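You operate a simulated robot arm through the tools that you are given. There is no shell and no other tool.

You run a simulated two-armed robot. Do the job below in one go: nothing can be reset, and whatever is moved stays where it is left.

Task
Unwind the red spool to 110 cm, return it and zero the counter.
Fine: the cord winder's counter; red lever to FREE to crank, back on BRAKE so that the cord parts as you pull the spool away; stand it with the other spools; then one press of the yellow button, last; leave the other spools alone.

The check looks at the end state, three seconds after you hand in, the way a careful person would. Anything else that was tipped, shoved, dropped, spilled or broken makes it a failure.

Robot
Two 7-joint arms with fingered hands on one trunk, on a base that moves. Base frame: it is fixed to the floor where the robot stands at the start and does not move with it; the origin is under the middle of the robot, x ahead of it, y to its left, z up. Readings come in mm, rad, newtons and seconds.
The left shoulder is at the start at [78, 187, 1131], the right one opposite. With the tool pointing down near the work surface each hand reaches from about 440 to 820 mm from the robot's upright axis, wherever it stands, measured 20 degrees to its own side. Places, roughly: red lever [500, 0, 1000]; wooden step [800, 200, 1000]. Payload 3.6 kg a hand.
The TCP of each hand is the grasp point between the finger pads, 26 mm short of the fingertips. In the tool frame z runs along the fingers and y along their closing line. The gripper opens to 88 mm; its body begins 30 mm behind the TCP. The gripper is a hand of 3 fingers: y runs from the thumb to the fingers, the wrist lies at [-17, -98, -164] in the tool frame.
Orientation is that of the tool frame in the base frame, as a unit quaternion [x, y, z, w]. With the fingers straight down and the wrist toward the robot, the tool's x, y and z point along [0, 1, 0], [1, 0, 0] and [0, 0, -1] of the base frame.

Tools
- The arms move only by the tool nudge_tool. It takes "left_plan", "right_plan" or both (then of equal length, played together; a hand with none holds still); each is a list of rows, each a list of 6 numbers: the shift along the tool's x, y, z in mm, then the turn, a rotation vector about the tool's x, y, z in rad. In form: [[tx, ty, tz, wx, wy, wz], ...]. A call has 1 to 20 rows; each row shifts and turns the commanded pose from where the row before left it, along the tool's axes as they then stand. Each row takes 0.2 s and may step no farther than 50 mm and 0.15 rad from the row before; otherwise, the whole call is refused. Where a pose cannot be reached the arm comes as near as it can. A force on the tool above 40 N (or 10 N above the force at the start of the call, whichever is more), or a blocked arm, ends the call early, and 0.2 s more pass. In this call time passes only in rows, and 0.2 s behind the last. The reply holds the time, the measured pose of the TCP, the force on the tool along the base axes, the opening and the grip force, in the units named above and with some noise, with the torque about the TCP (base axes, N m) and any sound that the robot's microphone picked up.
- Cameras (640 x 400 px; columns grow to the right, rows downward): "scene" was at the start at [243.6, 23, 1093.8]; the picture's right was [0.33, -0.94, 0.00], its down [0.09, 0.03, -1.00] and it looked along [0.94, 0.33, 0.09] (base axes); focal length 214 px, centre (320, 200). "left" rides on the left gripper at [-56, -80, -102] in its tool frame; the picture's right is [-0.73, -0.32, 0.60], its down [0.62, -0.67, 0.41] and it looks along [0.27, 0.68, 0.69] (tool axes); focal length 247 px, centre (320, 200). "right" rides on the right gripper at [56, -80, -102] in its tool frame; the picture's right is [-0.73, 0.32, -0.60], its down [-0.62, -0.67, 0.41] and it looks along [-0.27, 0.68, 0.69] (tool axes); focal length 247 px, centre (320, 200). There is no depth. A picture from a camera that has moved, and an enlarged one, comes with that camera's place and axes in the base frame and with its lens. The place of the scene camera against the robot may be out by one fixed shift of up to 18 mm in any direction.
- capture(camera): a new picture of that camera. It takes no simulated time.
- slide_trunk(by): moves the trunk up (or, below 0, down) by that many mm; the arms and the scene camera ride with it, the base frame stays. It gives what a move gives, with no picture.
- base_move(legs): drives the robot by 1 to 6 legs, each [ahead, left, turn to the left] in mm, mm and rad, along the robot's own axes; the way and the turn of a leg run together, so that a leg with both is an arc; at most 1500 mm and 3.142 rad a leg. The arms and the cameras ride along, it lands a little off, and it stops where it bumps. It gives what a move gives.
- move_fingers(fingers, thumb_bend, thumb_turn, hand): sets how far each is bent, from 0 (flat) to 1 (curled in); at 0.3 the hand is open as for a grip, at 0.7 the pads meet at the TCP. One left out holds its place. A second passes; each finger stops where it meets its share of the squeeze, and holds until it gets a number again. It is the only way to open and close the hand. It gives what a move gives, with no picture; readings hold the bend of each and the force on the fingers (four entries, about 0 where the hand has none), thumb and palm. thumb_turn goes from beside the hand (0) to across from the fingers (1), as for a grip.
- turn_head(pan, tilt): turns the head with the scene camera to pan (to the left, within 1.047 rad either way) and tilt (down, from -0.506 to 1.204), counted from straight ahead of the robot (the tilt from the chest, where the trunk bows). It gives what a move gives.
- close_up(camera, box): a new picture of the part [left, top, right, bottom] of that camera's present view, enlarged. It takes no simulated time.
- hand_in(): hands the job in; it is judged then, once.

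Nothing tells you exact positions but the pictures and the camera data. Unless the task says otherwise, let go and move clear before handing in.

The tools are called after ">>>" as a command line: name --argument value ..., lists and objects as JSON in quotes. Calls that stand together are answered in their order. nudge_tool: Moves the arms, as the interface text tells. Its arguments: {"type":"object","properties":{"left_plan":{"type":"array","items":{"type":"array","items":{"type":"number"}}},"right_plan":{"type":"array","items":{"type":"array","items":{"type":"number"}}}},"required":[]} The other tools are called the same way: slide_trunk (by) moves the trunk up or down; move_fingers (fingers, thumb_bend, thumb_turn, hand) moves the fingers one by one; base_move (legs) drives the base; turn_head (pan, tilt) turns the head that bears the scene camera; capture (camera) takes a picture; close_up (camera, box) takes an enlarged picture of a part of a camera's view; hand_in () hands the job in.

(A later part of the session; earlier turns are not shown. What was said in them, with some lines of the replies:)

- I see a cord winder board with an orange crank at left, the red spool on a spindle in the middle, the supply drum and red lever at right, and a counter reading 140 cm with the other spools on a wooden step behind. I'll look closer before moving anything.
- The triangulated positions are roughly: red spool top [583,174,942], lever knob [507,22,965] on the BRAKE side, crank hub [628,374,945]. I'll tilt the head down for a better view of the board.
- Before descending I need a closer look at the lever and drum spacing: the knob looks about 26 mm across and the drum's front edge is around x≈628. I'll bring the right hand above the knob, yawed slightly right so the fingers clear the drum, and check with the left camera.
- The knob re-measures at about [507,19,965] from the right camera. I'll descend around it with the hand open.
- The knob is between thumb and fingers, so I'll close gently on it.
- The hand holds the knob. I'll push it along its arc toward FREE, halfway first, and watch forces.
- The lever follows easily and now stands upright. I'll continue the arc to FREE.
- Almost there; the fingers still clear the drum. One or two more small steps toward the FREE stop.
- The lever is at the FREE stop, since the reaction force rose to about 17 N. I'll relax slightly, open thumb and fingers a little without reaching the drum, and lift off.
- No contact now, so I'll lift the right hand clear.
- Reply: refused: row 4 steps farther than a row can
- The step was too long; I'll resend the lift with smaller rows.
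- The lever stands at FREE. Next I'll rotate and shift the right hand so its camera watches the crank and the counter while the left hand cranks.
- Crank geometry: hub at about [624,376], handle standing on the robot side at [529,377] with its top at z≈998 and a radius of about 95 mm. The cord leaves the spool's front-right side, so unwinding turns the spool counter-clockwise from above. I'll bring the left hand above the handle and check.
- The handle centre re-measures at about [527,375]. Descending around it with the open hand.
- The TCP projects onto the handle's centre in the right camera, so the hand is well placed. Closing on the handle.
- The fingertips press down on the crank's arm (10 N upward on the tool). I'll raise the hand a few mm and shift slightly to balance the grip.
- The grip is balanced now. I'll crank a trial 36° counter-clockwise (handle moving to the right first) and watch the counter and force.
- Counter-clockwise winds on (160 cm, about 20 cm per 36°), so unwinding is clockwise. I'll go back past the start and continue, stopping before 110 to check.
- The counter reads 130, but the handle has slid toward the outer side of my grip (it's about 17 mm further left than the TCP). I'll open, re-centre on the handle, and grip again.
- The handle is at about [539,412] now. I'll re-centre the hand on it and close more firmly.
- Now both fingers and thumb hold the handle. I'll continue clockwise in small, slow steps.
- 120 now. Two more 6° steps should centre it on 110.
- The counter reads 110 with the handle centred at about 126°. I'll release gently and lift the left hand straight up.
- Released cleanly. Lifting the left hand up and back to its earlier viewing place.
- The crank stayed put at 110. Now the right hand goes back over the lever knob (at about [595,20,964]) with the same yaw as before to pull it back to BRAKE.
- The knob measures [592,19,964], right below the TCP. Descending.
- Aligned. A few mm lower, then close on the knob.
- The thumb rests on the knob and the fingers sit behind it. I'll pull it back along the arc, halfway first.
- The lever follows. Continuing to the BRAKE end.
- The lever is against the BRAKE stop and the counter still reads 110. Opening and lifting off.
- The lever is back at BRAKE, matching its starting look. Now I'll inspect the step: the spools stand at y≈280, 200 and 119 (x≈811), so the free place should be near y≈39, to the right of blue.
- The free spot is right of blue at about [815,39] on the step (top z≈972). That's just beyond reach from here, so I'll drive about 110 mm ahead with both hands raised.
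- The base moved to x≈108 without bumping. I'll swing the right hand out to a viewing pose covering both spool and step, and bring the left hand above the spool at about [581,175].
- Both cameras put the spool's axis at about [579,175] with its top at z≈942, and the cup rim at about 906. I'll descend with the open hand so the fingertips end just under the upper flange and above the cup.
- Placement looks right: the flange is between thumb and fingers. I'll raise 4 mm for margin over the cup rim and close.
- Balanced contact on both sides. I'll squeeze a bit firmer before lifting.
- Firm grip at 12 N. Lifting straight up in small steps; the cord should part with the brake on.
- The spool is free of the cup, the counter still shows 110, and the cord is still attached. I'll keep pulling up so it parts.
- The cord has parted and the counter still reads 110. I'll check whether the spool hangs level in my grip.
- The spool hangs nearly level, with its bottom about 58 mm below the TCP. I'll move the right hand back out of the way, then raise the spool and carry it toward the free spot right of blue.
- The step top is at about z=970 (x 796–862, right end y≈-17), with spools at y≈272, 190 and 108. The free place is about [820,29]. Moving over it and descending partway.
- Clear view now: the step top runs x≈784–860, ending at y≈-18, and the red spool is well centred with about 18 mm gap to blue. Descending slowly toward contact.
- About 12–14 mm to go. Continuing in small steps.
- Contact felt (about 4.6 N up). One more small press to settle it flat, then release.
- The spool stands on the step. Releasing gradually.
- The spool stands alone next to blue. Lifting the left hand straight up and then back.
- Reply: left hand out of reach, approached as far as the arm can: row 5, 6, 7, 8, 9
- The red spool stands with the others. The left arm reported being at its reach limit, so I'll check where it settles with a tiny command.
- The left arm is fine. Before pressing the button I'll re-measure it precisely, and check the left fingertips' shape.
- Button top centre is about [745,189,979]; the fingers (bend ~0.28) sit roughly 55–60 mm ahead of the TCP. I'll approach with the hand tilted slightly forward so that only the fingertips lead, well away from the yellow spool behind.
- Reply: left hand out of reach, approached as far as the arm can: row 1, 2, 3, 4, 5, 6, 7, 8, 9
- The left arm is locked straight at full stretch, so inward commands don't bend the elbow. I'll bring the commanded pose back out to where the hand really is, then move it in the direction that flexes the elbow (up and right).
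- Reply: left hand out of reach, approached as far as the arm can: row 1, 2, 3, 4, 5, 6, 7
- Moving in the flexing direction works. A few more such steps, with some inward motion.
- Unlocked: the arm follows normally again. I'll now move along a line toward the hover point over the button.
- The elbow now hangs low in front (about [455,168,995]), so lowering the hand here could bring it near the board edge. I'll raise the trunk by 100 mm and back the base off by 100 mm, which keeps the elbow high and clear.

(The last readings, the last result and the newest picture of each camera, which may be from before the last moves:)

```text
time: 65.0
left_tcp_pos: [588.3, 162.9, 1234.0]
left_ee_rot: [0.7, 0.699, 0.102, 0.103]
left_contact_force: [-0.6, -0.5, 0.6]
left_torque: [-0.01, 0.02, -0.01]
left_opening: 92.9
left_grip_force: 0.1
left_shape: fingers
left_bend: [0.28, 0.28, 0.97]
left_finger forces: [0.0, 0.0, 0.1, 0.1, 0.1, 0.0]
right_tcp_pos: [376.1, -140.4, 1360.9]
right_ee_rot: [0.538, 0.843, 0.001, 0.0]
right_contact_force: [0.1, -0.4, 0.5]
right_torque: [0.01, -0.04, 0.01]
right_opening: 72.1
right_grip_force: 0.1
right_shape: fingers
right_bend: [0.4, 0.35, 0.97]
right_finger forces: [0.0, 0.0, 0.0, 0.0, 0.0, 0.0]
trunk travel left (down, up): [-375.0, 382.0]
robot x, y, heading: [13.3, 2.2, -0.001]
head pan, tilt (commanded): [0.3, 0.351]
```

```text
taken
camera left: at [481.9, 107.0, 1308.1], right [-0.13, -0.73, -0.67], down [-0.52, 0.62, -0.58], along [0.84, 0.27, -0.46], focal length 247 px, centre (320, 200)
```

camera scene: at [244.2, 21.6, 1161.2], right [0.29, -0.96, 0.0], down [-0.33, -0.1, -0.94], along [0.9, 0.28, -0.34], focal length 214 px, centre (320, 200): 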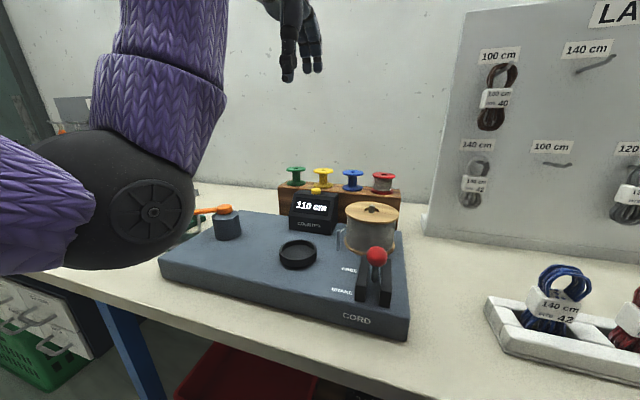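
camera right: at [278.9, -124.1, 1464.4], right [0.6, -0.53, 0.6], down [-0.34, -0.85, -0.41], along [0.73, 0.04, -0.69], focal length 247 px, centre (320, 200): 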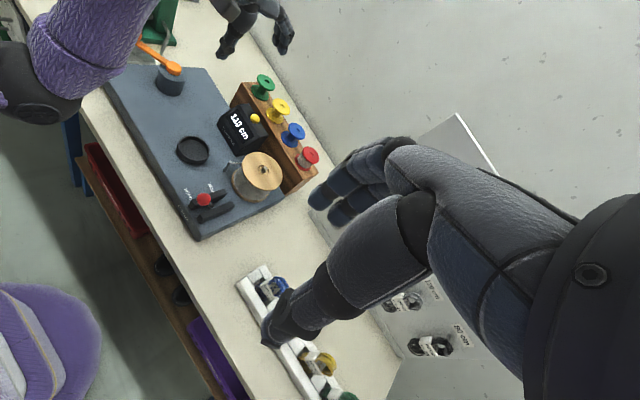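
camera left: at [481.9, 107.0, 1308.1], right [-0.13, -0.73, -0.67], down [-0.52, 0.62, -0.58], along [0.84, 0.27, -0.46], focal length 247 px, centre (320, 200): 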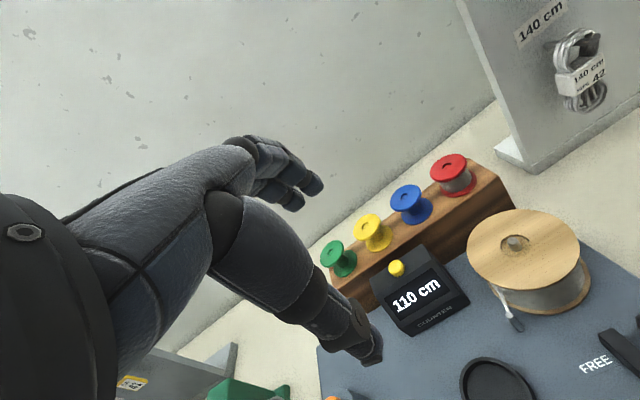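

>>> close_up --camera "right" --box '[190, 0, 310, 130]'

>>> close_up --camera "left" --box '[230, 120, 400, 240]'

>>> close_up --camera "scene" --box '[250, 0, 420, 240]'

```text
3.08 times, centred on (250, 65) of right
camera zoom: at [278.9, -124.1, 1464.4], right [0.6, -0.53, 0.6], down [-0.34, -0.85, -0.41], along [0.73, 0.04, -0.69], focal length 760 px, centre (535, 615)
```

zoom: 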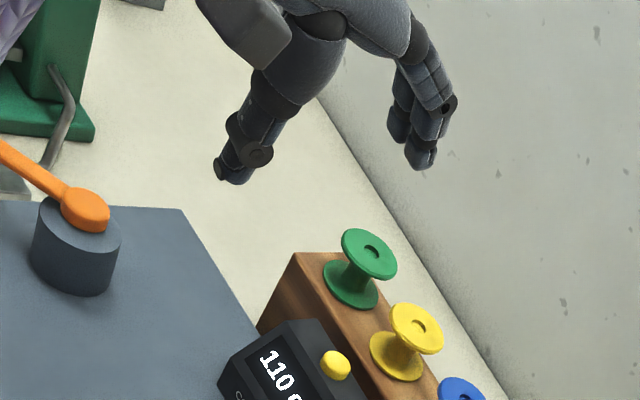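

```text
3.33 times, centred on (315, 180) of left
camera zoom: at [481.9, 107.0, 1308.1], right [-0.13, -0.73, -0.67], down [-0.52, 0.62, -0.58], along [0.84, 0.27, -0.46], focal length 823 px, centre (337, 267)
```

zoom: 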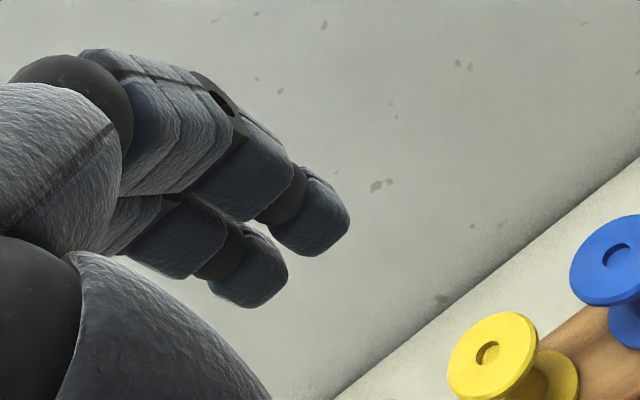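

```text
1.67 times, centred on (335, 120) of scene
camera zoom: at [244.2, 21.6, 1161.2], right [0.29, -0.96, 0.0], down [-0.33, -0.1, -0.94], along [0.9, 0.28, -0.34], focal length 358 px, centre (295, 333)
```

zoom: 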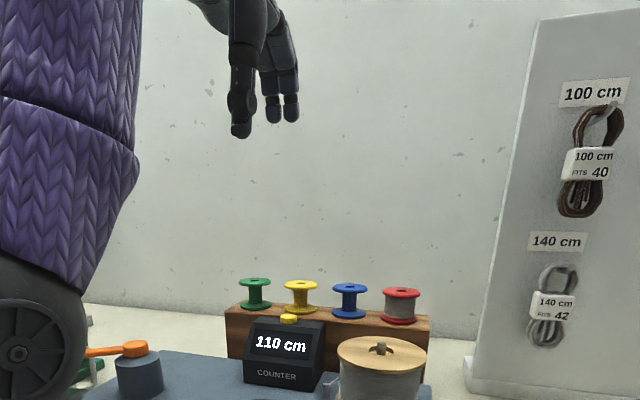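

Triangulating the fingertip gives an offset from the TCP of about [+79,+1,-18] for the right-hand finger of the pair, and the tip is the foremost point of the hand. I'll hover that fingertip above the button first.

>>> nudge_tool --left_plan '[[5.2, 4.1, 40.7, 0, 0, 0], [5.2, 4.1, 40.7, 0, 0, 0], [5.2, 4.1, 40.7, 0, 0, 0], [5.2, 4.1, 40.7, 0, 0, 0]]'

>>> capture --camera "left"

>>> capture --camera "right"

>>> capture --camera "scene"

```text
time: 66.0
left_tcp_pos: [652.7, 185.2, 1083.1]
left_ee_rot: [0.7, 0.699, 0.101, 0.102]
left_contact_force: [-0.2, -0.7, -0.1]
left_torque: [0.04, -0.06, -0.01]
left_opening: 92.4
left_grip_force: 0.1
left_shape: fingers
left_bend: [0.28, 0.28, 0.97]
left_finger forces: [0.1, 0.0, 0.0, 0.0, 0.1, 0.0]
right_tcp_pos: [378.5, -139.4, 1362.5]
right_ee_rot: [0.538, 0.843, 0.0, 0.0]
right_contact_force: [0.0, 0.4, 0.8]
right_torque: [-0.01, 0.0, -0.04]
right_opening: 71.8
right_grip_force: 0.1
right_shape: fingers
right_bend: [0.4, 0.35, 0.97]
right_finger forces: [0.0, 0.0, 0.1, 0.0, 0.0, 0.0]
trunk travel left (down, up): [-375.0, 382.0]
robot x, y, heading: [9.4, -0.6, -0.001]
head pan, tilt (commanded): [0.3, 0.351]
```

```text
taken
camera left: at [545.2, 128.3, 1156.9], right [-0.13, -0.73, -0.66], down [-0.52, 0.62, -0.58], along [0.84, 0.27, -0.47], focal length 247 px, centre (320, 200)
```

left: 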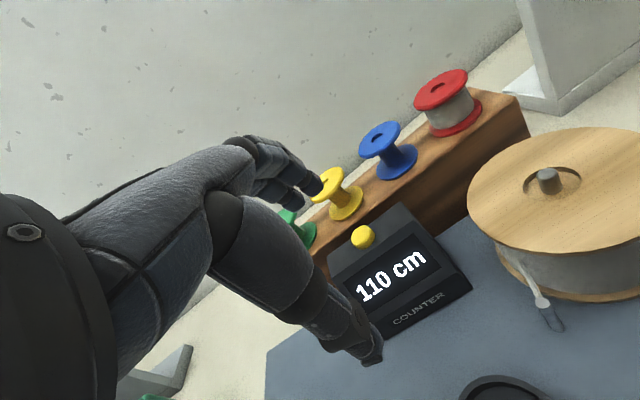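

```text
taken
camera right: at [280.9, -123.9, 1464.0], right [0.6, -0.53, 0.6], down [-0.34, -0.85, -0.41], along [0.72, 0.04, -0.69], focal length 247 px, centre (320, 200)
```

right: 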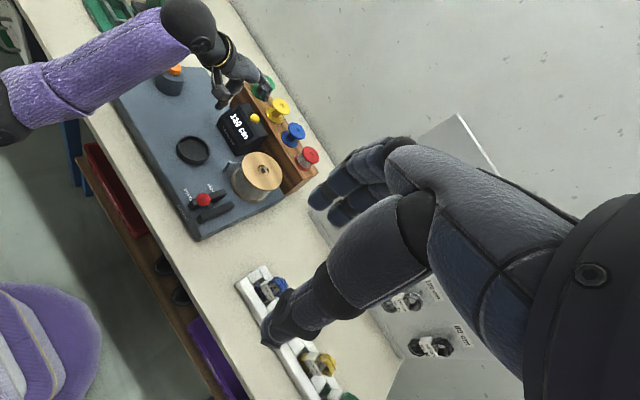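

```text
taken
camera scene: at [245.7, 21.7, 1160.9], right [0.29, -0.96, 0.0], down [-0.33, -0.1, -0.94], along [0.9, 0.28, -0.34], focal length 214 px, centre (320, 200)
```

scene: 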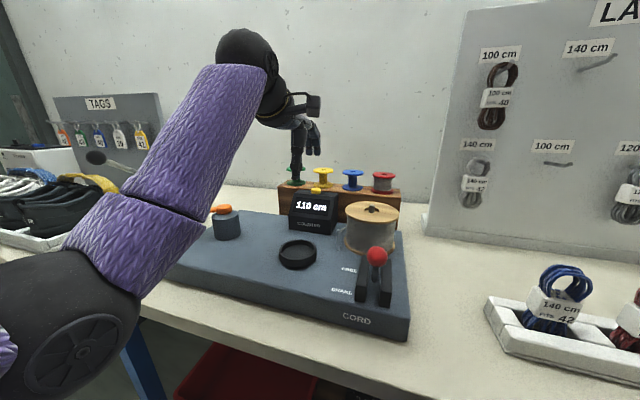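

The fingertip is about 13 mm short and 5 mm right of the button line. I'll correct that while descending to about 35 mm above it.

>>> nudge_tool --left_plan '[[2.5, -0.9, 25.8, 0, 0, 0], [2.5, -0.9, 25.8, 0, 0, 0]]'

>>> close_up --camera "left" --box '[230, 120, 430, 300]'

>>> close_up --camera "right" --box '[200, 40, 320, 180]'

>>> close_up --camera "scene" --box '[250, 80, 420, 240]'

```text
time: 66.6
left_tcp_pos: [666.7, 191.2, 1031.9]
left_ee_rot: [0.7, 0.699, 0.102, 0.102]
left_contact_force: [0.0, 0.2, -0.2]
left_torque: [0.0, 0.0, 0.03]
left_opening: 92.8
left_grip_force: 0.1
left_shape: fingers
left_bend: [0.28, 0.28, 0.97]
left_finger forces: [0.1, 0.0, 0.0, 0.1, 0.0, 0.0]
right_tcp_pos: [377.2, -140.1, 1361.8]
right_ee_rot: [0.538, 0.843, 0.0, -0.001]
right_contact_force: [0.5, 0.5, -0.1]
right_torque: [-0.04, 0.01, -0.01]
right_opening: 72.3
right_grip_force: 0.1
right_shape: fingers
right_bend: [0.4, 0.35, 0.97]
right_finger forces: [0.0, 0.1, 0.1, 0.0, 0.1, 0.0]
trunk travel left (down, up): [-375.0, 382.0]
robot x, y, heading: [12.2, 1.4, -0.004]
head pan, tilt (commanded): [0.3, 0.351]
```

```text
2.22 times, centred on (330, 210) of left
camera zoom: at [558.2, 134.2, 1106.8], right [-0.13, -0.73, -0.66], down [-0.52, 0.62, -0.58], along [0.84, 0.27, -0.47], focal length 549 px, centre (298, 178)
```

zoom: 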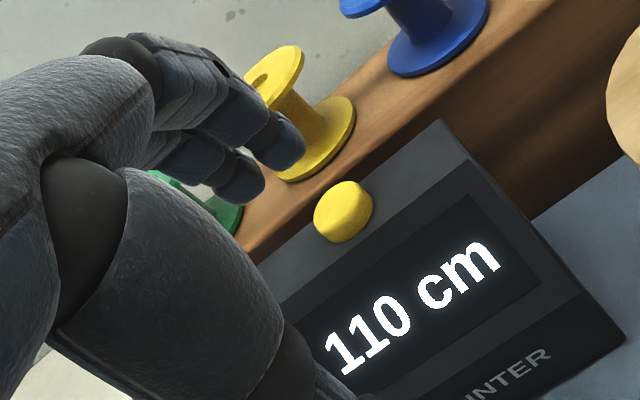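

```text
2.86 times, centred on (260, 110) of right
camera zoom: at [280.7, -124.1, 1464.0], right [0.6, -0.53, 0.6], down [-0.34, -0.85, -0.41], along [0.72, 0.04, -0.69], focal length 706 px, centre (491, 457)
```

zoom: 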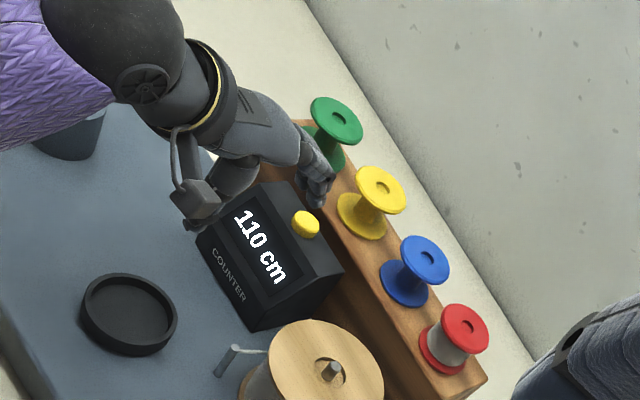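

```text
2.50 times, centred on (335, 160) of scene
camera zoom: at [245.6, 21.5, 1160.9], right [0.29, -0.96, 0.0], down [-0.33, -0.1, -0.94], along [0.9, 0.28, -0.34], focal length 536 px, centre (282, 300)
```

zoom: 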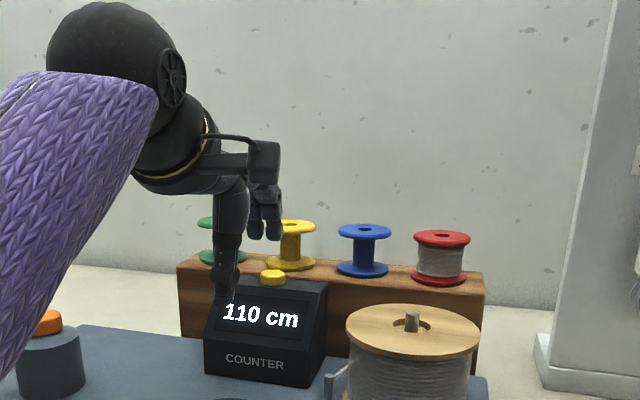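

The fingertip lines up with the button in both cameras (within about 2 mm). Descending to just above it.

>>> nudge_tool --left_plan '[[0, -3.4, 11.5, 0, 0, 0], [0, -3.4, 11.5, 0, 0, 0]]'

>>> close_up --camera "left" --box '[230, 120, 430, 300]'

>>> close_up --camera "right" --box '[220, 70, 290, 150]'

>>> close_up --camera "scene" --box '[280, 140, 380, 240]'

```text
time: 67.2
left_tcp_pos: [664.7, 190.7, 1009.7]
left_ee_rot: [0.7, 0.7, 0.103, 0.101]
left_contact_force: [-1.3, -0.2, 0.2]
left_torque: [0.01, -0.03, 0.0]
left_opening: 92.3
left_grip_force: 0.1
left_shape: fingers
left_bend: [0.28, 0.28, 0.97]
left_finger forces: [0.0, 0.1, 0.1, 0.1, 0.0, 0.0]
right_tcp_pos: [377.5, -139.5, 1361.1]
right_ee_rot: [0.538, 0.843, 0.0, 0.0]
right_contact_force: [0.3, 0.3, 0.6]
right_torque: [-0.01, 0.04, -0.02]
right_opening: 71.7
right_grip_force: 0.2
right_shape: fingers
right_bend: [0.4, 0.35, 0.97]
right_finger forces: [0.1, 0.1, 0.0, 0.0, 0.0, 0.1]
trunk travel left (down, up): [-375.0, 382.0]
robot x, y, heading: [10.1, 0.8, -0.006]
head pan, tilt (commanded): [0.3, 0.351]
```

```text
2.22 times, centred on (330, 210) of left
camera zoom: at [558.2, 133.6, 1082.9], right [-0.14, -0.73, -0.66], down [-0.52, 0.62, -0.58], along [0.84, 0.27, -0.47], focal length 549 px, centre (298, 178)
```

zoom: 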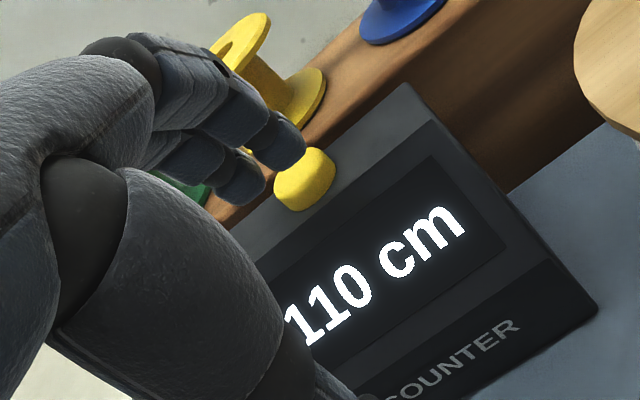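

```text
5.00 times, centred on (255, 110) of right
camera zoom: at [280.7, -124.1, 1464.0], right [0.6, -0.53, 0.6], down [-0.34, -0.85, -0.41], along [0.72, 0.04, -0.69], focal length 1235 px, centre (645, 650)
```

zoom: 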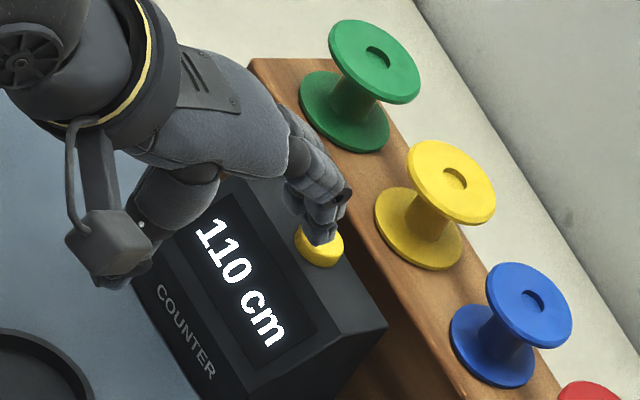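

```text
4.00 times, centred on (330, 190) of scene
camera zoom: at [245.6, 21.6, 1160.9], right [0.29, -0.96, 0.0], down [-0.33, -0.1, -0.94], along [0.9, 0.28, -0.34], focal length 858 px, centre (280, 240)
```

zoom: 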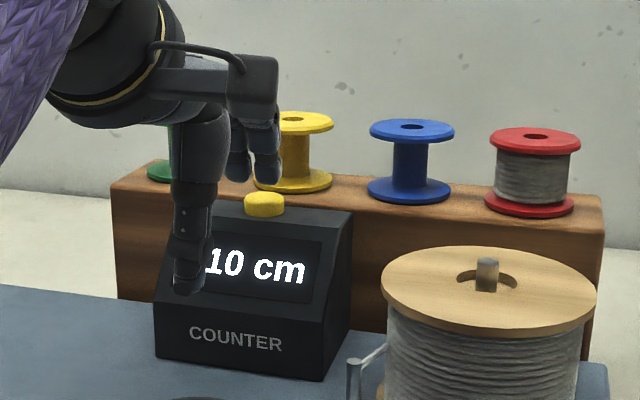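

Right over the button. Now small downward steps to touch and press it.

>>> nudge_tool --left_plan '[[0, -0.9, 2.9, 0, 0, 0], [0, -0.9, 2.9, 0, 0, 0], [0, -0.9, 2.9, 0, 0, 0]]'

>>> close_up --camera "scene" --box '[280, 140, 380, 240]'

>>> close_up --camera "left" --box '[230, 120, 430, 300]'

```text
time: 68.0
left_tcp_pos: [666.4, 188.5, 999.2]
left_ee_rot: [0.7, 0.699, 0.102, 0.102]
left_contact_force: [-0.4, 0.6, -0.5]
left_torque: [0.02, -0.01, 0.0]
left_opening: 92.3
left_grip_force: 0.0
left_shape: fingers
left_bend: [0.28, 0.28, 0.97]
left_finger forces: [0.0, 0.1, 0.0, 0.1, 0.0, 0.0]
right_tcp_pos: [377.4, -139.7, 1360.1]
right_ee_rot: [0.538, 0.843, 0.0, 0.0]
right_contact_force: [-0.6, -0.1, -0.2]
right_torque: [-0.06, 0.02, -0.02]
right_opening: 72.0
right_grip_force: 0.2
right_shape: fingers
right_bend: [0.4, 0.35, 0.97]
right_finger forces: [0.1, 0.0, 0.0, 0.1, 0.0, 0.0]
trunk travel left (down, up): [-375.0, 382.0]
robot x, y, heading: [7.5, -3.6, -0.001]
head pan, tilt (commanded): [0.3, 0.351]
```

```text
4.00 times, centred on (330, 190) of scene
camera zoom: at [245.6, 21.6, 1160.9], right [0.29, -0.96, 0.0], down [-0.33, -0.1, -0.94], along [0.9, 0.28, -0.34], focal length 858 px, centre (280, 240)
```

zoom: 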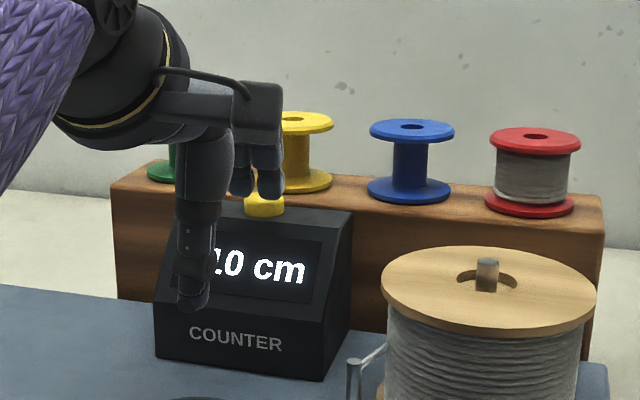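

```text
2.22 times, centred on (330, 210) of left
camera zoom: at [558.9, 132.2, 1073.3], right [-0.13, -0.73, -0.67], down [-0.52, 0.62, -0.58], along [0.84, 0.27, -0.47], focal length 549 px, centre (298, 178)
```

zoom: 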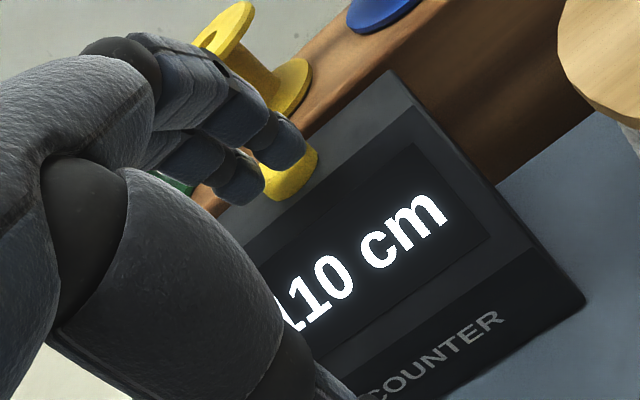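

>>> nudge_tool --left_plan '[[0, -0.6, 1.9, 0, 0, 0], [0, -0.6, 1.9, 0, 0, 0]]'

>>> close_up --camera "scene" --box '[280, 140, 380, 240]'

```text
time: 68.6
left_tcp_pos: [664.5, 189.9, 996.2]
left_ee_rot: [0.7, 0.699, 0.102, 0.102]
left_contact_force: [-0.1, 0.2, 0.1]
left_torque: [-0.01, -0.04, 0.0]
left_opening: 92.2
left_grip_force: 0.1
left_shape: fingers
left_bend: [0.28, 0.28, 0.97]
left_finger forces: [0.0, 0.0, 0.1, 0.0, 0.0, 0.1]
right_tcp_pos: [377.1, -140.1, 1360.9]
right_ee_rot: [0.538, 0.843, 0.0, 0.0]
right_contact_force: [0.9, 0.4, -0.4]
right_torque: [0.0, 0.01, -0.04]
right_opening: 72.2
right_grip_force: 0.0
right_shape: fingers
right_bend: [0.4, 0.35, 0.97]
right_finger forces: [0.0, 0.0, 0.0, 0.0, 0.0, 0.0]
trunk travel left (down, up): [-375.0, 382.0]
robot x, y, heading: [12.5, 0.1, -0.003]
head pan, tilt (commanded): [0.3, 0.351]
```

```text
4.00 times, centred on (330, 190) of scene
camera zoom: at [245.6, 21.6, 1160.9], right [0.29, -0.96, 0.0], down [-0.33, -0.1, -0.94], along [0.9, 0.28, -0.34], focal length 858 px, centre (280, 240)
```

zoom: 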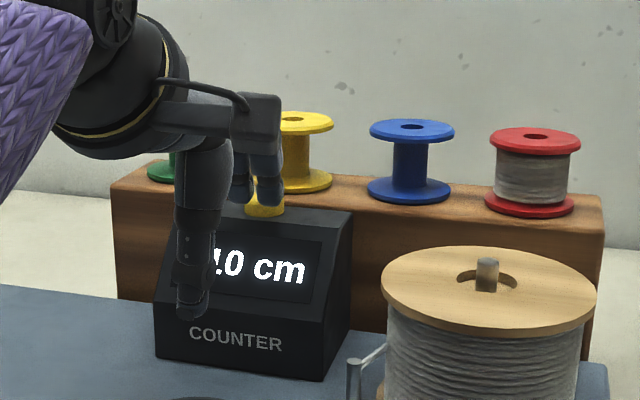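

>>> nudge_tool --left_plan '[[0, -0.6, 1.9, 0, 0, 0], [0, -0.6, 1.9, 0, 0, 0]]'

>>> close_up --camera "scene" --box '[280, 140, 380, 240]'

>>> close_up --camera "right" --box '[220, 70, 290, 150]'

```text
time: 69.2
left_tcp_pos: [664.9, 188.3, 991.1]
left_ee_rot: [0.701, 0.699, 0.102, 0.102]
left_contact_force: [-0.4, -1.1, -0.3]
left_torque: [-0.01, -0.02, -0.01]
left_opening: 92.5
left_grip_force: 0.1
left_shape: fingers
left_bend: [0.28, 0.28, 0.97]
left_finger forces: [0.0, 0.0, 0.0, 0.0, 0.0, 0.0]
right_tcp_pos: [377.6, -138.8, 1360.7]
right_ee_rot: [0.538, 0.843, 0.0, 0.0]
right_contact_force: [-0.1, -0.3, 0.3]
right_torque: [-0.03, -0.01, -0.01]
right_opening: 72.0
right_grip_force: 0.1
right_shape: fingers
right_bend: [0.4, 0.35, 0.97]
right_finger forces: [0.0, 0.0, 0.0, 0.1, 0.0, 0.1]
trunk travel left (down, up): [-375.0, 382.0]
robot x, y, heading: [12.5, 2.4, -0.005]
head pan, tilt (commanded): [0.3, 0.351]
```

```text
4.00 times, centred on (330, 190) of scene
camera zoom: at [245.6, 21.6, 1160.9], right [0.29, -0.96, 0.0], down [-0.33, -0.1, -0.94], along [0.9, 0.28, -0.34], focal length 858 px, centre (280, 240)
```

zoom: 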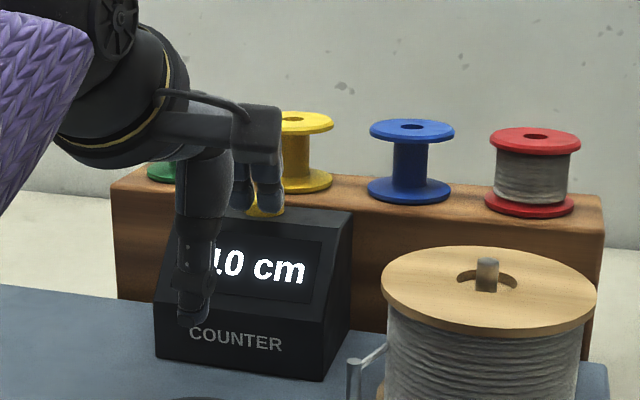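

```text
5.00 times, centred on (255, 110) of right
camera zoom: at [280.7, -124.1, 1464.0], right [0.6, -0.53, 0.6], down [-0.34, -0.85, -0.41], along [0.72, 0.04, -0.69], focal length 1235 px, centre (645, 650)
```

zoom: 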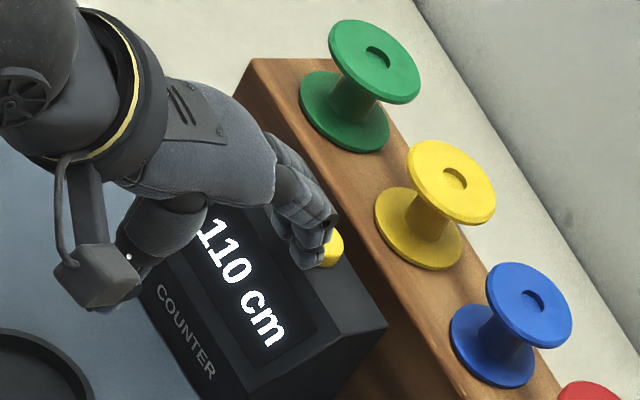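

The fingertip has come down just in front of the button (no contact yet). I'll back up, shift about 11 mm forward, and verify again.

>>> nudge_tool --left_plan '[[0, 2.3, -7.7, 0, 0, 0], [0, 2.3, -7.7, 0, 0, 0], [0, 10.5, 3.1, 0, 0, 0]]'

>>> close_up --camera "right" --box '[220, 70, 290, 150]'

>>> close_up --camera "left" --box '[280, 130, 400, 260]'

>>> close_up --camera "scene" --box '[290, 160, 350, 220]'

```text
time: 70.0
left_tcp_pos: [676.5, 189.7, 1005.9]
left_ee_rot: [0.701, 0.699, 0.102, 0.102]
left_contact_force: [-0.7, 0.2, 0.2]
left_torque: [0.0, -0.02, 0.0]
left_opening: 92.4
left_grip_force: 0.0
left_shape: fingers
left_bend: [0.28, 0.28, 0.97]
left_finger forces: [0.1, 0.1, 0.1, 0.1, 0.0, 0.0]
right_tcp_pos: [377.3, -139.9, 1360.2]
right_ee_rot: [0.537, 0.843, 0.0, 0.0]
right_contact_force: [0.8, 0.3, -0.2]
right_torque: [0.01, 0.01, -0.04]
right_opening: 72.1
right_grip_force: 0.1
right_shape: fingers
right_bend: [0.4, 0.35, 0.97]
right_finger forces: [0.0, 0.1, 0.0, 0.0, 0.1, 0.0]
trunk travel left (down, up): [-375.0, 382.0]
robot x, y, heading: [7.7, 0.7, -0.0]
head pan, tilt (commanded): [0.3, 0.351]
```

```text
5.00 times, centred on (255, 110) of right
camera zoom: at [281.0, -124.1, 1463.9], right [0.6, -0.53, 0.6], down [-0.34, -0.85, -0.41], along [0.72, 0.04, -0.69], focal length 1235 px, centre (645, 650)
```

zoom: 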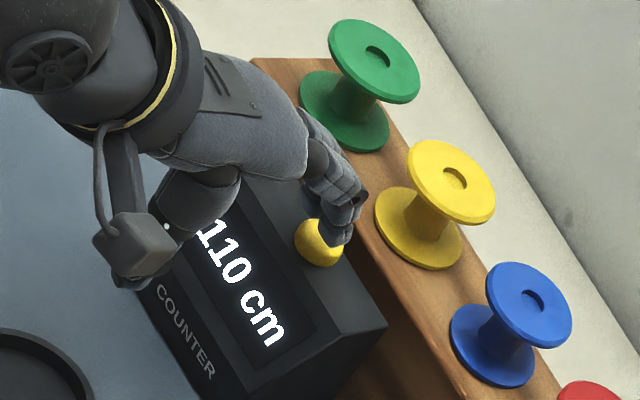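

```text
3.08 times, centred on (340, 195) of left
camera zoom: at [569.6, 132.9, 1080.9], right [-0.14, -0.73, -0.66], down [-0.52, 0.62, -0.58], along [0.84, 0.27, -0.47], focal length 760 px, centre (258, 215)
```

zoom: 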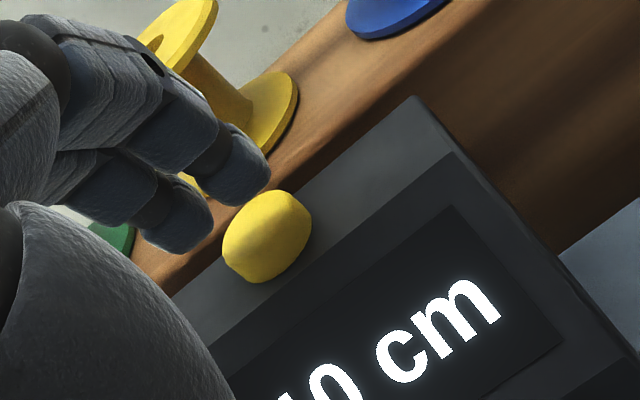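

```text
6.67 times, centred on (320, 190) of scene
camera zoom: at [245.8, 21.6, 1160.9], right [0.29, -0.96, 0.0], down [-0.33, -0.1, -0.94], along [0.9, 0.28, -0.34], focal length 1430 px, centre (320, 267)
```

zoom: 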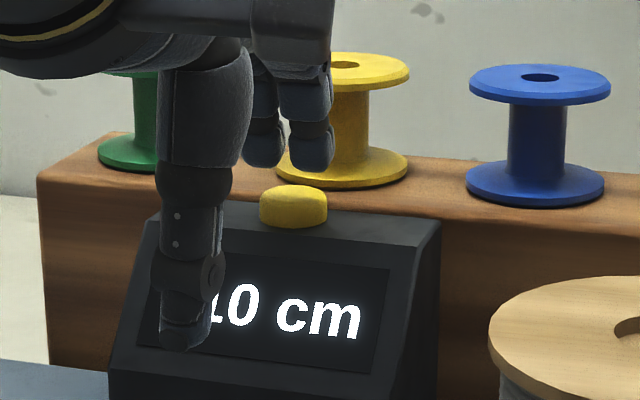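

Combining the three views, the fingertip is about 16 mm above the button, 4–5 mm short, and 6–7 mm to the right. Correcting and lowering 9 mm, then re-checking.

>>> nudge_tool --left_plan '[[6.5, 4.3, 1.3, 0, 0, 0], [0, -1.3, 4.3, 0, 0, 0], [0, -1.3, 4.3, 0, 0, 0]]'

>>> close_up --camera "right" --box '[220, 70, 290, 150]'

>>> close_up --camera "left" --box '[280, 130, 400, 260]'

>>> close_up --camera "scene" --box '[290, 160, 350, 220]'

```text
time: 70.8
left_tcp_pos: [680.6, 196.0, 998.8]
left_ee_rot: [0.7, 0.699, 0.102, 0.103]
left_contact_force: [0.4, -0.1, 0.2]
left_torque: [-0.02, 0.0, 0.02]
left_opening: 92.4
left_grip_force: 0.0
left_shape: fingers
left_bend: [0.28, 0.28, 0.97]
left_finger forces: [0.1, 0.0, 0.1, 0.1, 0.1, 0.1]
right_tcp_pos: [378.6, -139.0, 1360.1]
right_ee_rot: [0.538, 0.843, 0.0, 0.0]
right_contact_force: [0.6, -0.2, -0.8]
right_torque: [-0.02, 0.03, 0.0]
right_opening: 72.0
right_grip_force: 0.1
right_shape: fingers
right_bend: [0.4, 0.35, 0.97]
right_finger forces: [0.0, 0.0, 0.0, 0.0, 0.0, 0.0]
trunk travel left (down, up): [-375.0, 382.0]
robot x, y, heading: [10.0, -0.1, -0.001]
head pan, tilt (commanded): [0.3, 0.351]
```

```text
5.00 times, centred on (255, 110) of right
camera zoom: at [280.8, -124.0, 1464.0], right [0.6, -0.53, 0.6], down [-0.34, -0.85, -0.41], along [0.72, 0.04, -0.69], focal length 1235 px, centre (645, 650)
```

zoom: 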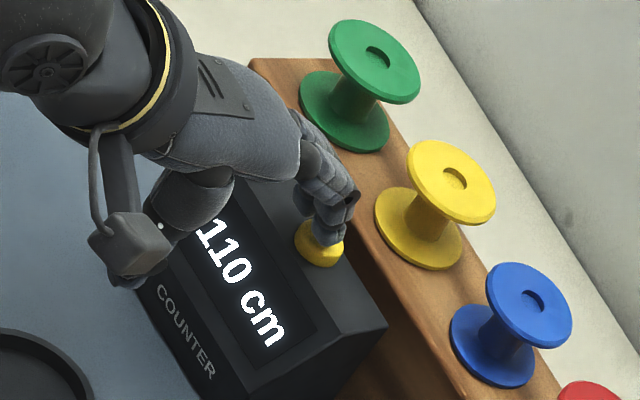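

```text
3.08 times, centred on (340, 195) of left
camera zoom: at [573.8, 139.3, 1072.4], right [-0.14, -0.73, -0.66], down [-0.52, 0.62, -0.58], along [0.84, 0.27, -0.47], focal length 760 px, centre (258, 215)
```

zoom: 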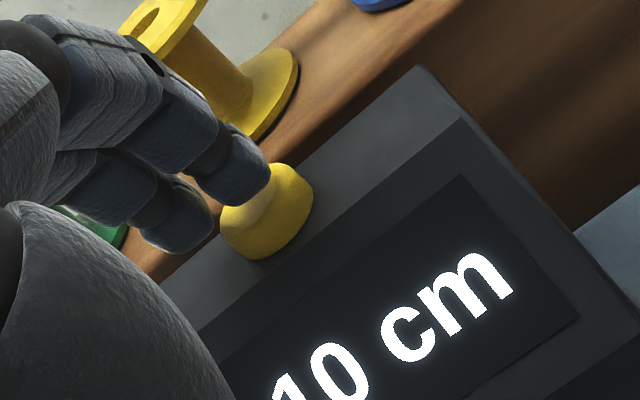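

```text
6.67 times, centred on (320, 190) of scene
camera zoom: at [245.7, 21.7, 1160.9], right [0.29, -0.96, 0.0], down [-0.33, -0.1, -0.94], along [0.9, 0.28, -0.34], focal length 1430 px, centre (320, 267)
```

zoom: 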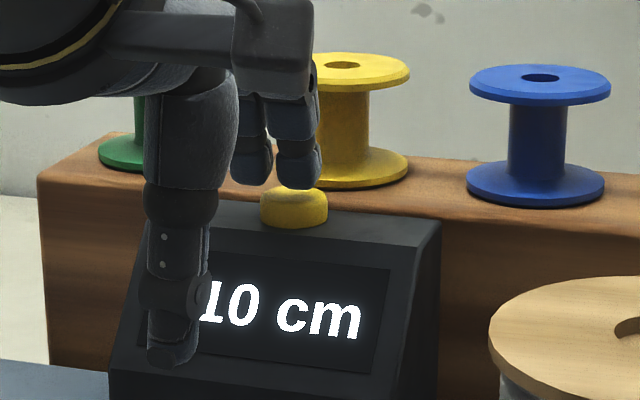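

Now squarely over the button. Lowering to touch.

>>> nudge_tool --left_plan '[[1, -0.9, 2.9, 0, 0, 0], [1, -0.9, 2.9, 0, 0, 0]]'

>>> close_up --camera "scene" --box '[290, 160, 350, 220]'

>>> close_up --camera "left" --box '[280, 130, 400, 260]'

```text
time: 71.4
left_tcp_pos: [680.2, 199.3, 993.2]
left_ee_rot: [0.7, 0.699, 0.101, 0.103]
left_contact_force: [1.2, -0.7, 0.3]
left_torque: [0.01, 0.01, -0.02]
left_opening: 92.5
left_grip_force: 0.3
left_shape: fingers
left_bend: [0.28, 0.28, 0.97]
left_finger forces: [0.3, 0.0, 0.0, 0.0, 0.0, 0.0]
right_tcp_pos: [377.5, -139.8, 1360.8]
right_ee_rot: [0.538, 0.843, 0.0, 0.0]
right_contact_force: [-0.5, 0.2, 0.8]
right_torque: [-0.01, -0.03, 0.0]
right_opening: 71.9
right_grip_force: 0.0
right_shape: fingers
right_bend: [0.4, 0.35, 0.97]
right_finger forces: [0.0, 0.0, 0.1, 0.0, 0.1, 0.0]
trunk travel left (down, up): [-375.0, 382.0]
robot x, y, heading: [13.4, -2.2, -0.003]
head pan, tilt (commanded): [0.3, 0.351]
```

```text
6.67 times, centred on (320, 190) of scene
camera zoom: at [245.5, 21.5, 1161.0], right [0.29, -0.96, 0.0], down [-0.33, -0.1, -0.94], along [0.9, 0.28, -0.34], focal length 1430 px, centre (320, 267)
```

zoom: 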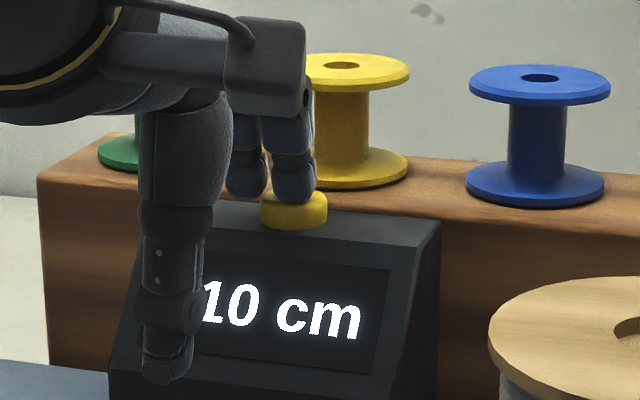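

```text
3.08 times, centred on (340, 195) of left
camera zoom: at [573.7, 141.2, 1067.0], right [-0.13, -0.73, -0.67], down [-0.52, 0.62, -0.58], along [0.84, 0.27, -0.47], focal length 760 px, centre (258, 215)
```

zoom: 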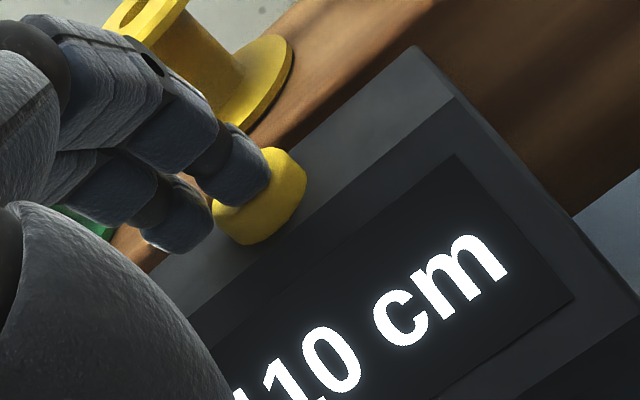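

The fingertip is just touching. Now one press: a steady few millimetres down.

>>> nudge_tool --left_plan '[[0, -0.6, 1.9, 0, 0, 0], [0, -0.6, 1.9, 0, 0, 0], [0, -0.6, 1.9, 0, 0, 0]]'

>>> close_up --camera "scene" --box '[290, 160, 350, 220]'

>>> close_up --camera "right" --box '[220, 70, 290, 150]'

```text
time: 72.2
left_tcp_pos: [680.5, 196.5, 986.5]
left_ee_rot: [0.701, 0.699, 0.103, 0.103]
left_contact_force: [0.3, -0.2, 1.8]
left_torque: [-0.02, -0.12, 0.03]
left_opening: 92.9
left_grip_force: 1.4
left_shape: fingers
left_bend: [0.28, 0.28, 0.97]
left_finger forces: [2.5, 0.1, 0.0, 0.1, 0.1, 0.0]
right_tcp_pos: [377.7, -139.9, 1361.6]
right_ee_rot: [0.538, 0.843, 0.0, 0.0]
right_contact_force: [0.5, 0.2, 0.1]
right_torque: [0.0, 0.0, 0.0]
right_opening: 72.2
right_grip_force: 0.1
right_shape: fingers
right_bend: [0.4, 0.35, 0.97]
right_finger forces: [0.1, 0.1, 0.1, 0.0, 0.1, 0.0]
trunk travel left (down, up): [-375.0, 382.0]
robot x, y, heading: [13.3, -1.4, 0.0]
head pan, tilt (commanded): [0.3, 0.351]
heard: click
```

```text
6.67 times, centred on (320, 190) of scene
camera zoom: at [245.3, 21.5, 1161.0], right [0.29, -0.96, 0.0], down [-0.33, -0.1, -0.94], along [0.9, 0.28, -0.34], focal length 1430 px, centre (320, 267)
```

zoom: 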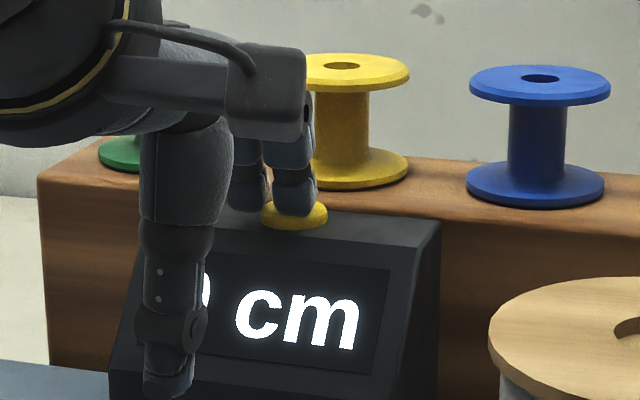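

```text
5.00 times, centred on (255, 110) of right
camera zoom: at [280.3, -124.2, 1464.1], right [0.6, -0.53, 0.6], down [-0.34, -0.85, -0.41], along [0.73, 0.04, -0.69], focal length 1235 px, centre (645, 650)
```

zoom: 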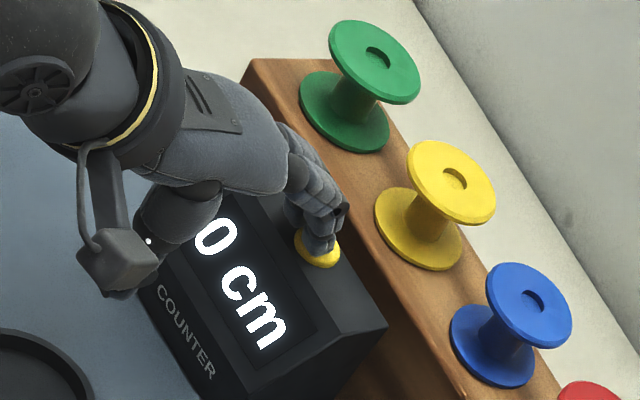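

One click heard and the counter reads 0 cm. Lifting straight off, once and cleanly.

>>> nudge_tool --left_plan '[[0, 4.3, -14.4, 0, 0, 0], [0, 7.2, -23.9, 0, 0, 0], [0, 10, -33.5, 0, 0, 0], [0, 11.4, -38.3, 0, 0, 0], [0, -15, -45, 0, 0, 0], [0, -25, -35, 0, 0, 0], [0, -35, -20, 0, 0, 0]]'

>>> capture --camera "scene"

>>> capture --camera "right"

>>> capture --camera "left"

```text
time: 73.8
left_tcp_pos: [580.4, 197.0, 1175.4]
left_ee_rot: [0.701, 0.699, 0.101, 0.102]
left_contact_force: [0.3, 0.5, -0.2]
left_torque: [0.03, 0.02, -0.01]
left_opening: 92.3
left_grip_force: 0.1
left_shape: fingers
left_bend: [0.28, 0.28, 0.97]
left_finger forces: [0.0, 0.1, 0.0, 0.0, 0.0, 0.0]
right_tcp_pos: [376.2, -139.4, 1360.9]
right_ee_rot: [0.539, 0.843, -0.001, 0.001]
right_contact_force: [0.8, -0.7, -0.5]
right_torque: [-0.01, -0.02, -0.02]
right_opening: 72.0
right_grip_force: 0.1
right_shape: fingers
right_bend: [0.4, 0.35, 0.97]
right_finger forces: [0.0, 0.0, 0.0, 0.1, 0.0, 0.1]
trunk travel left (down, up): [-375.0, 382.0]
robot x, y, heading: [10.0, -3.9, -0.002]
head pan, tilt (commanded): [0.3, 0.351]
```

```text
taken
camera scene: at [245.0, 21.5, 1161.1], right [0.29, -0.96, 0.0], down [-0.33, -0.1, -0.94], along [0.9, 0.28, -0.34], focal length 214 px, centre (320, 200)
```

scene: 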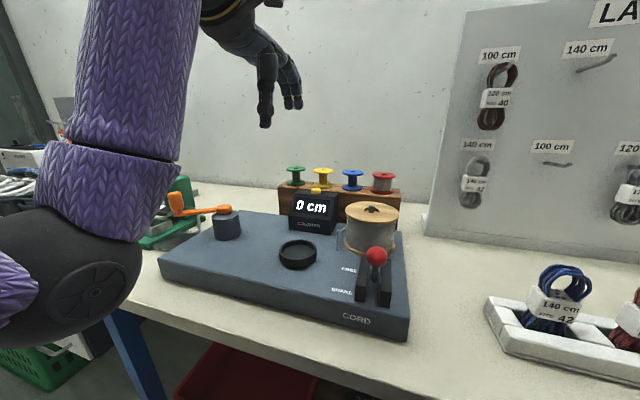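

```text
taken
camera right: at [279.9, -124.1, 1464.2], right [0.6, -0.53, 0.6], down [-0.34, -0.85, -0.41], along [0.73, 0.04, -0.69], focal length 247 px, centre (320, 200)
```

right: 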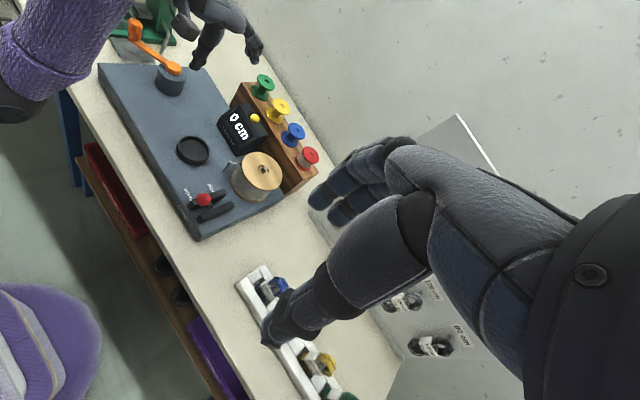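

```text
taken
camera left: at [472.9, 140.3, 1249.8], right [-0.13, -0.73, -0.67], down [-0.52, 0.62, -0.58], along [0.84, 0.27, -0.47], focal length 247 px, centre (320, 200)
```

left: 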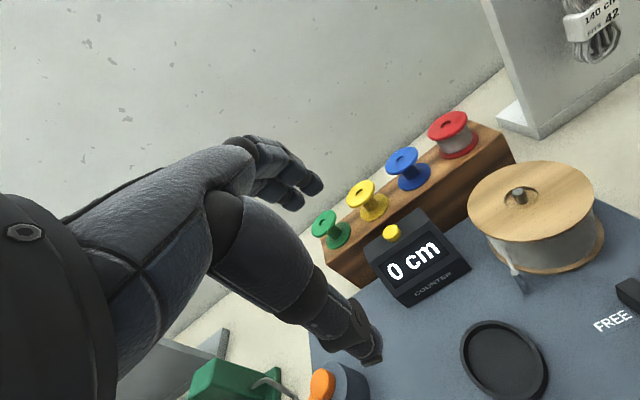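

The counter shows 0 cm, the lever is on BRAKE, and all four spools stand on the step. A last close check before handing in.

>>> close_up --camera "scene" --box '[270, 150, 430, 340]'

>>> close_up --camera "left" --box '[300, 90, 560, 310]'

>>> close_up --camera "right" --box '[90, 0, 340, 250]'

```text
2.11 times, centred on (350, 245) of scene
camera zoom: at [245.0, 21.5, 1161.1], right [0.29, -0.96, 0.0], down [-0.33, -0.1, -0.94], along [0.9, 0.28, -0.34], focal length 452 px, centre (257, 105)
```

zoom: 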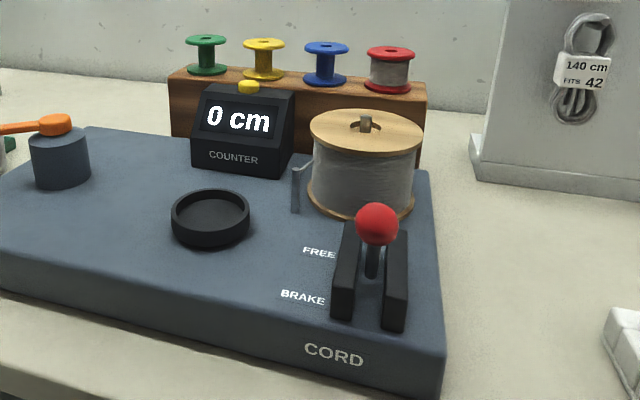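

```text
1.82 times, centred on (430, 200) of left
camera zoom: at [472.9, 140.3, 1249.8], right [-0.13, -0.73, -0.67], down [-0.52, 0.62, -0.58], along [0.84, 0.27, -0.47], focal length 449 px, centre (120, 200)
```

zoom: 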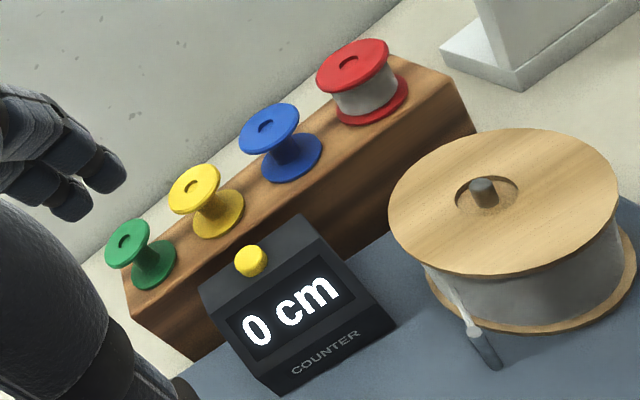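

```text
1.60 times, centred on (215, 125) of right
camera zoom: at [279.9, -124.1, 1464.2], right [0.6, -0.53, 0.6], down [-0.34, -0.85, -0.41], along [0.73, 0.04, -0.69], focal length 395 px, centre (488, 320)
```

zoom: 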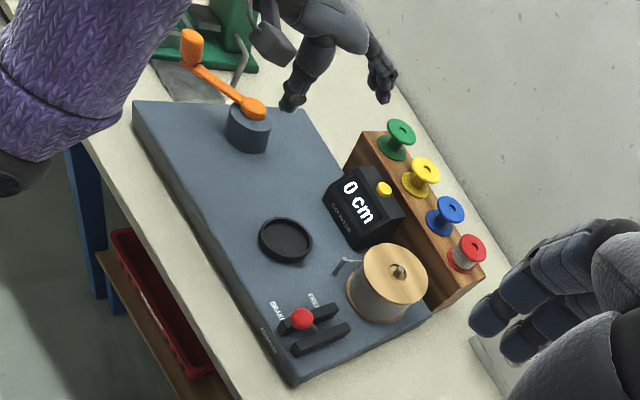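

The red spool stands upright in line with the green, yellow and blue ones. The counter reads 0 cm, the lever is on BRAKE, and both hands are clear, so I'm handing in.

>>> hand_in

```text
The job is handed in.
```

The job is handed in. I unwound the red spool to 110 cm on the counter, stood it on the wooden step to the right of the blue spool, and zeroed the counter. I don't have the check's result yet.

- **Unwinding:** My first trial turn went the wrong way and wound the counter up to 160 cm. I then cranked back the other way to 110 cm.
- **Lever and cord:** The lever was on FREE while I cranked and back on BRAKE before I lifted the spool. The cord parted as I pulled the spool away, and the counter stayed at 110 cm.
- **Button:** On the first try my finger came down in front of the button and never touched it. I then pressed it once, heard one click, and the counter went to 0 cm.
- **Everything else:** The other three spools stand where they were. I saw nothing tipped, shoved or dropped, and both hands are clear. The crank handle is in a different place from the start, because of the unwinding.
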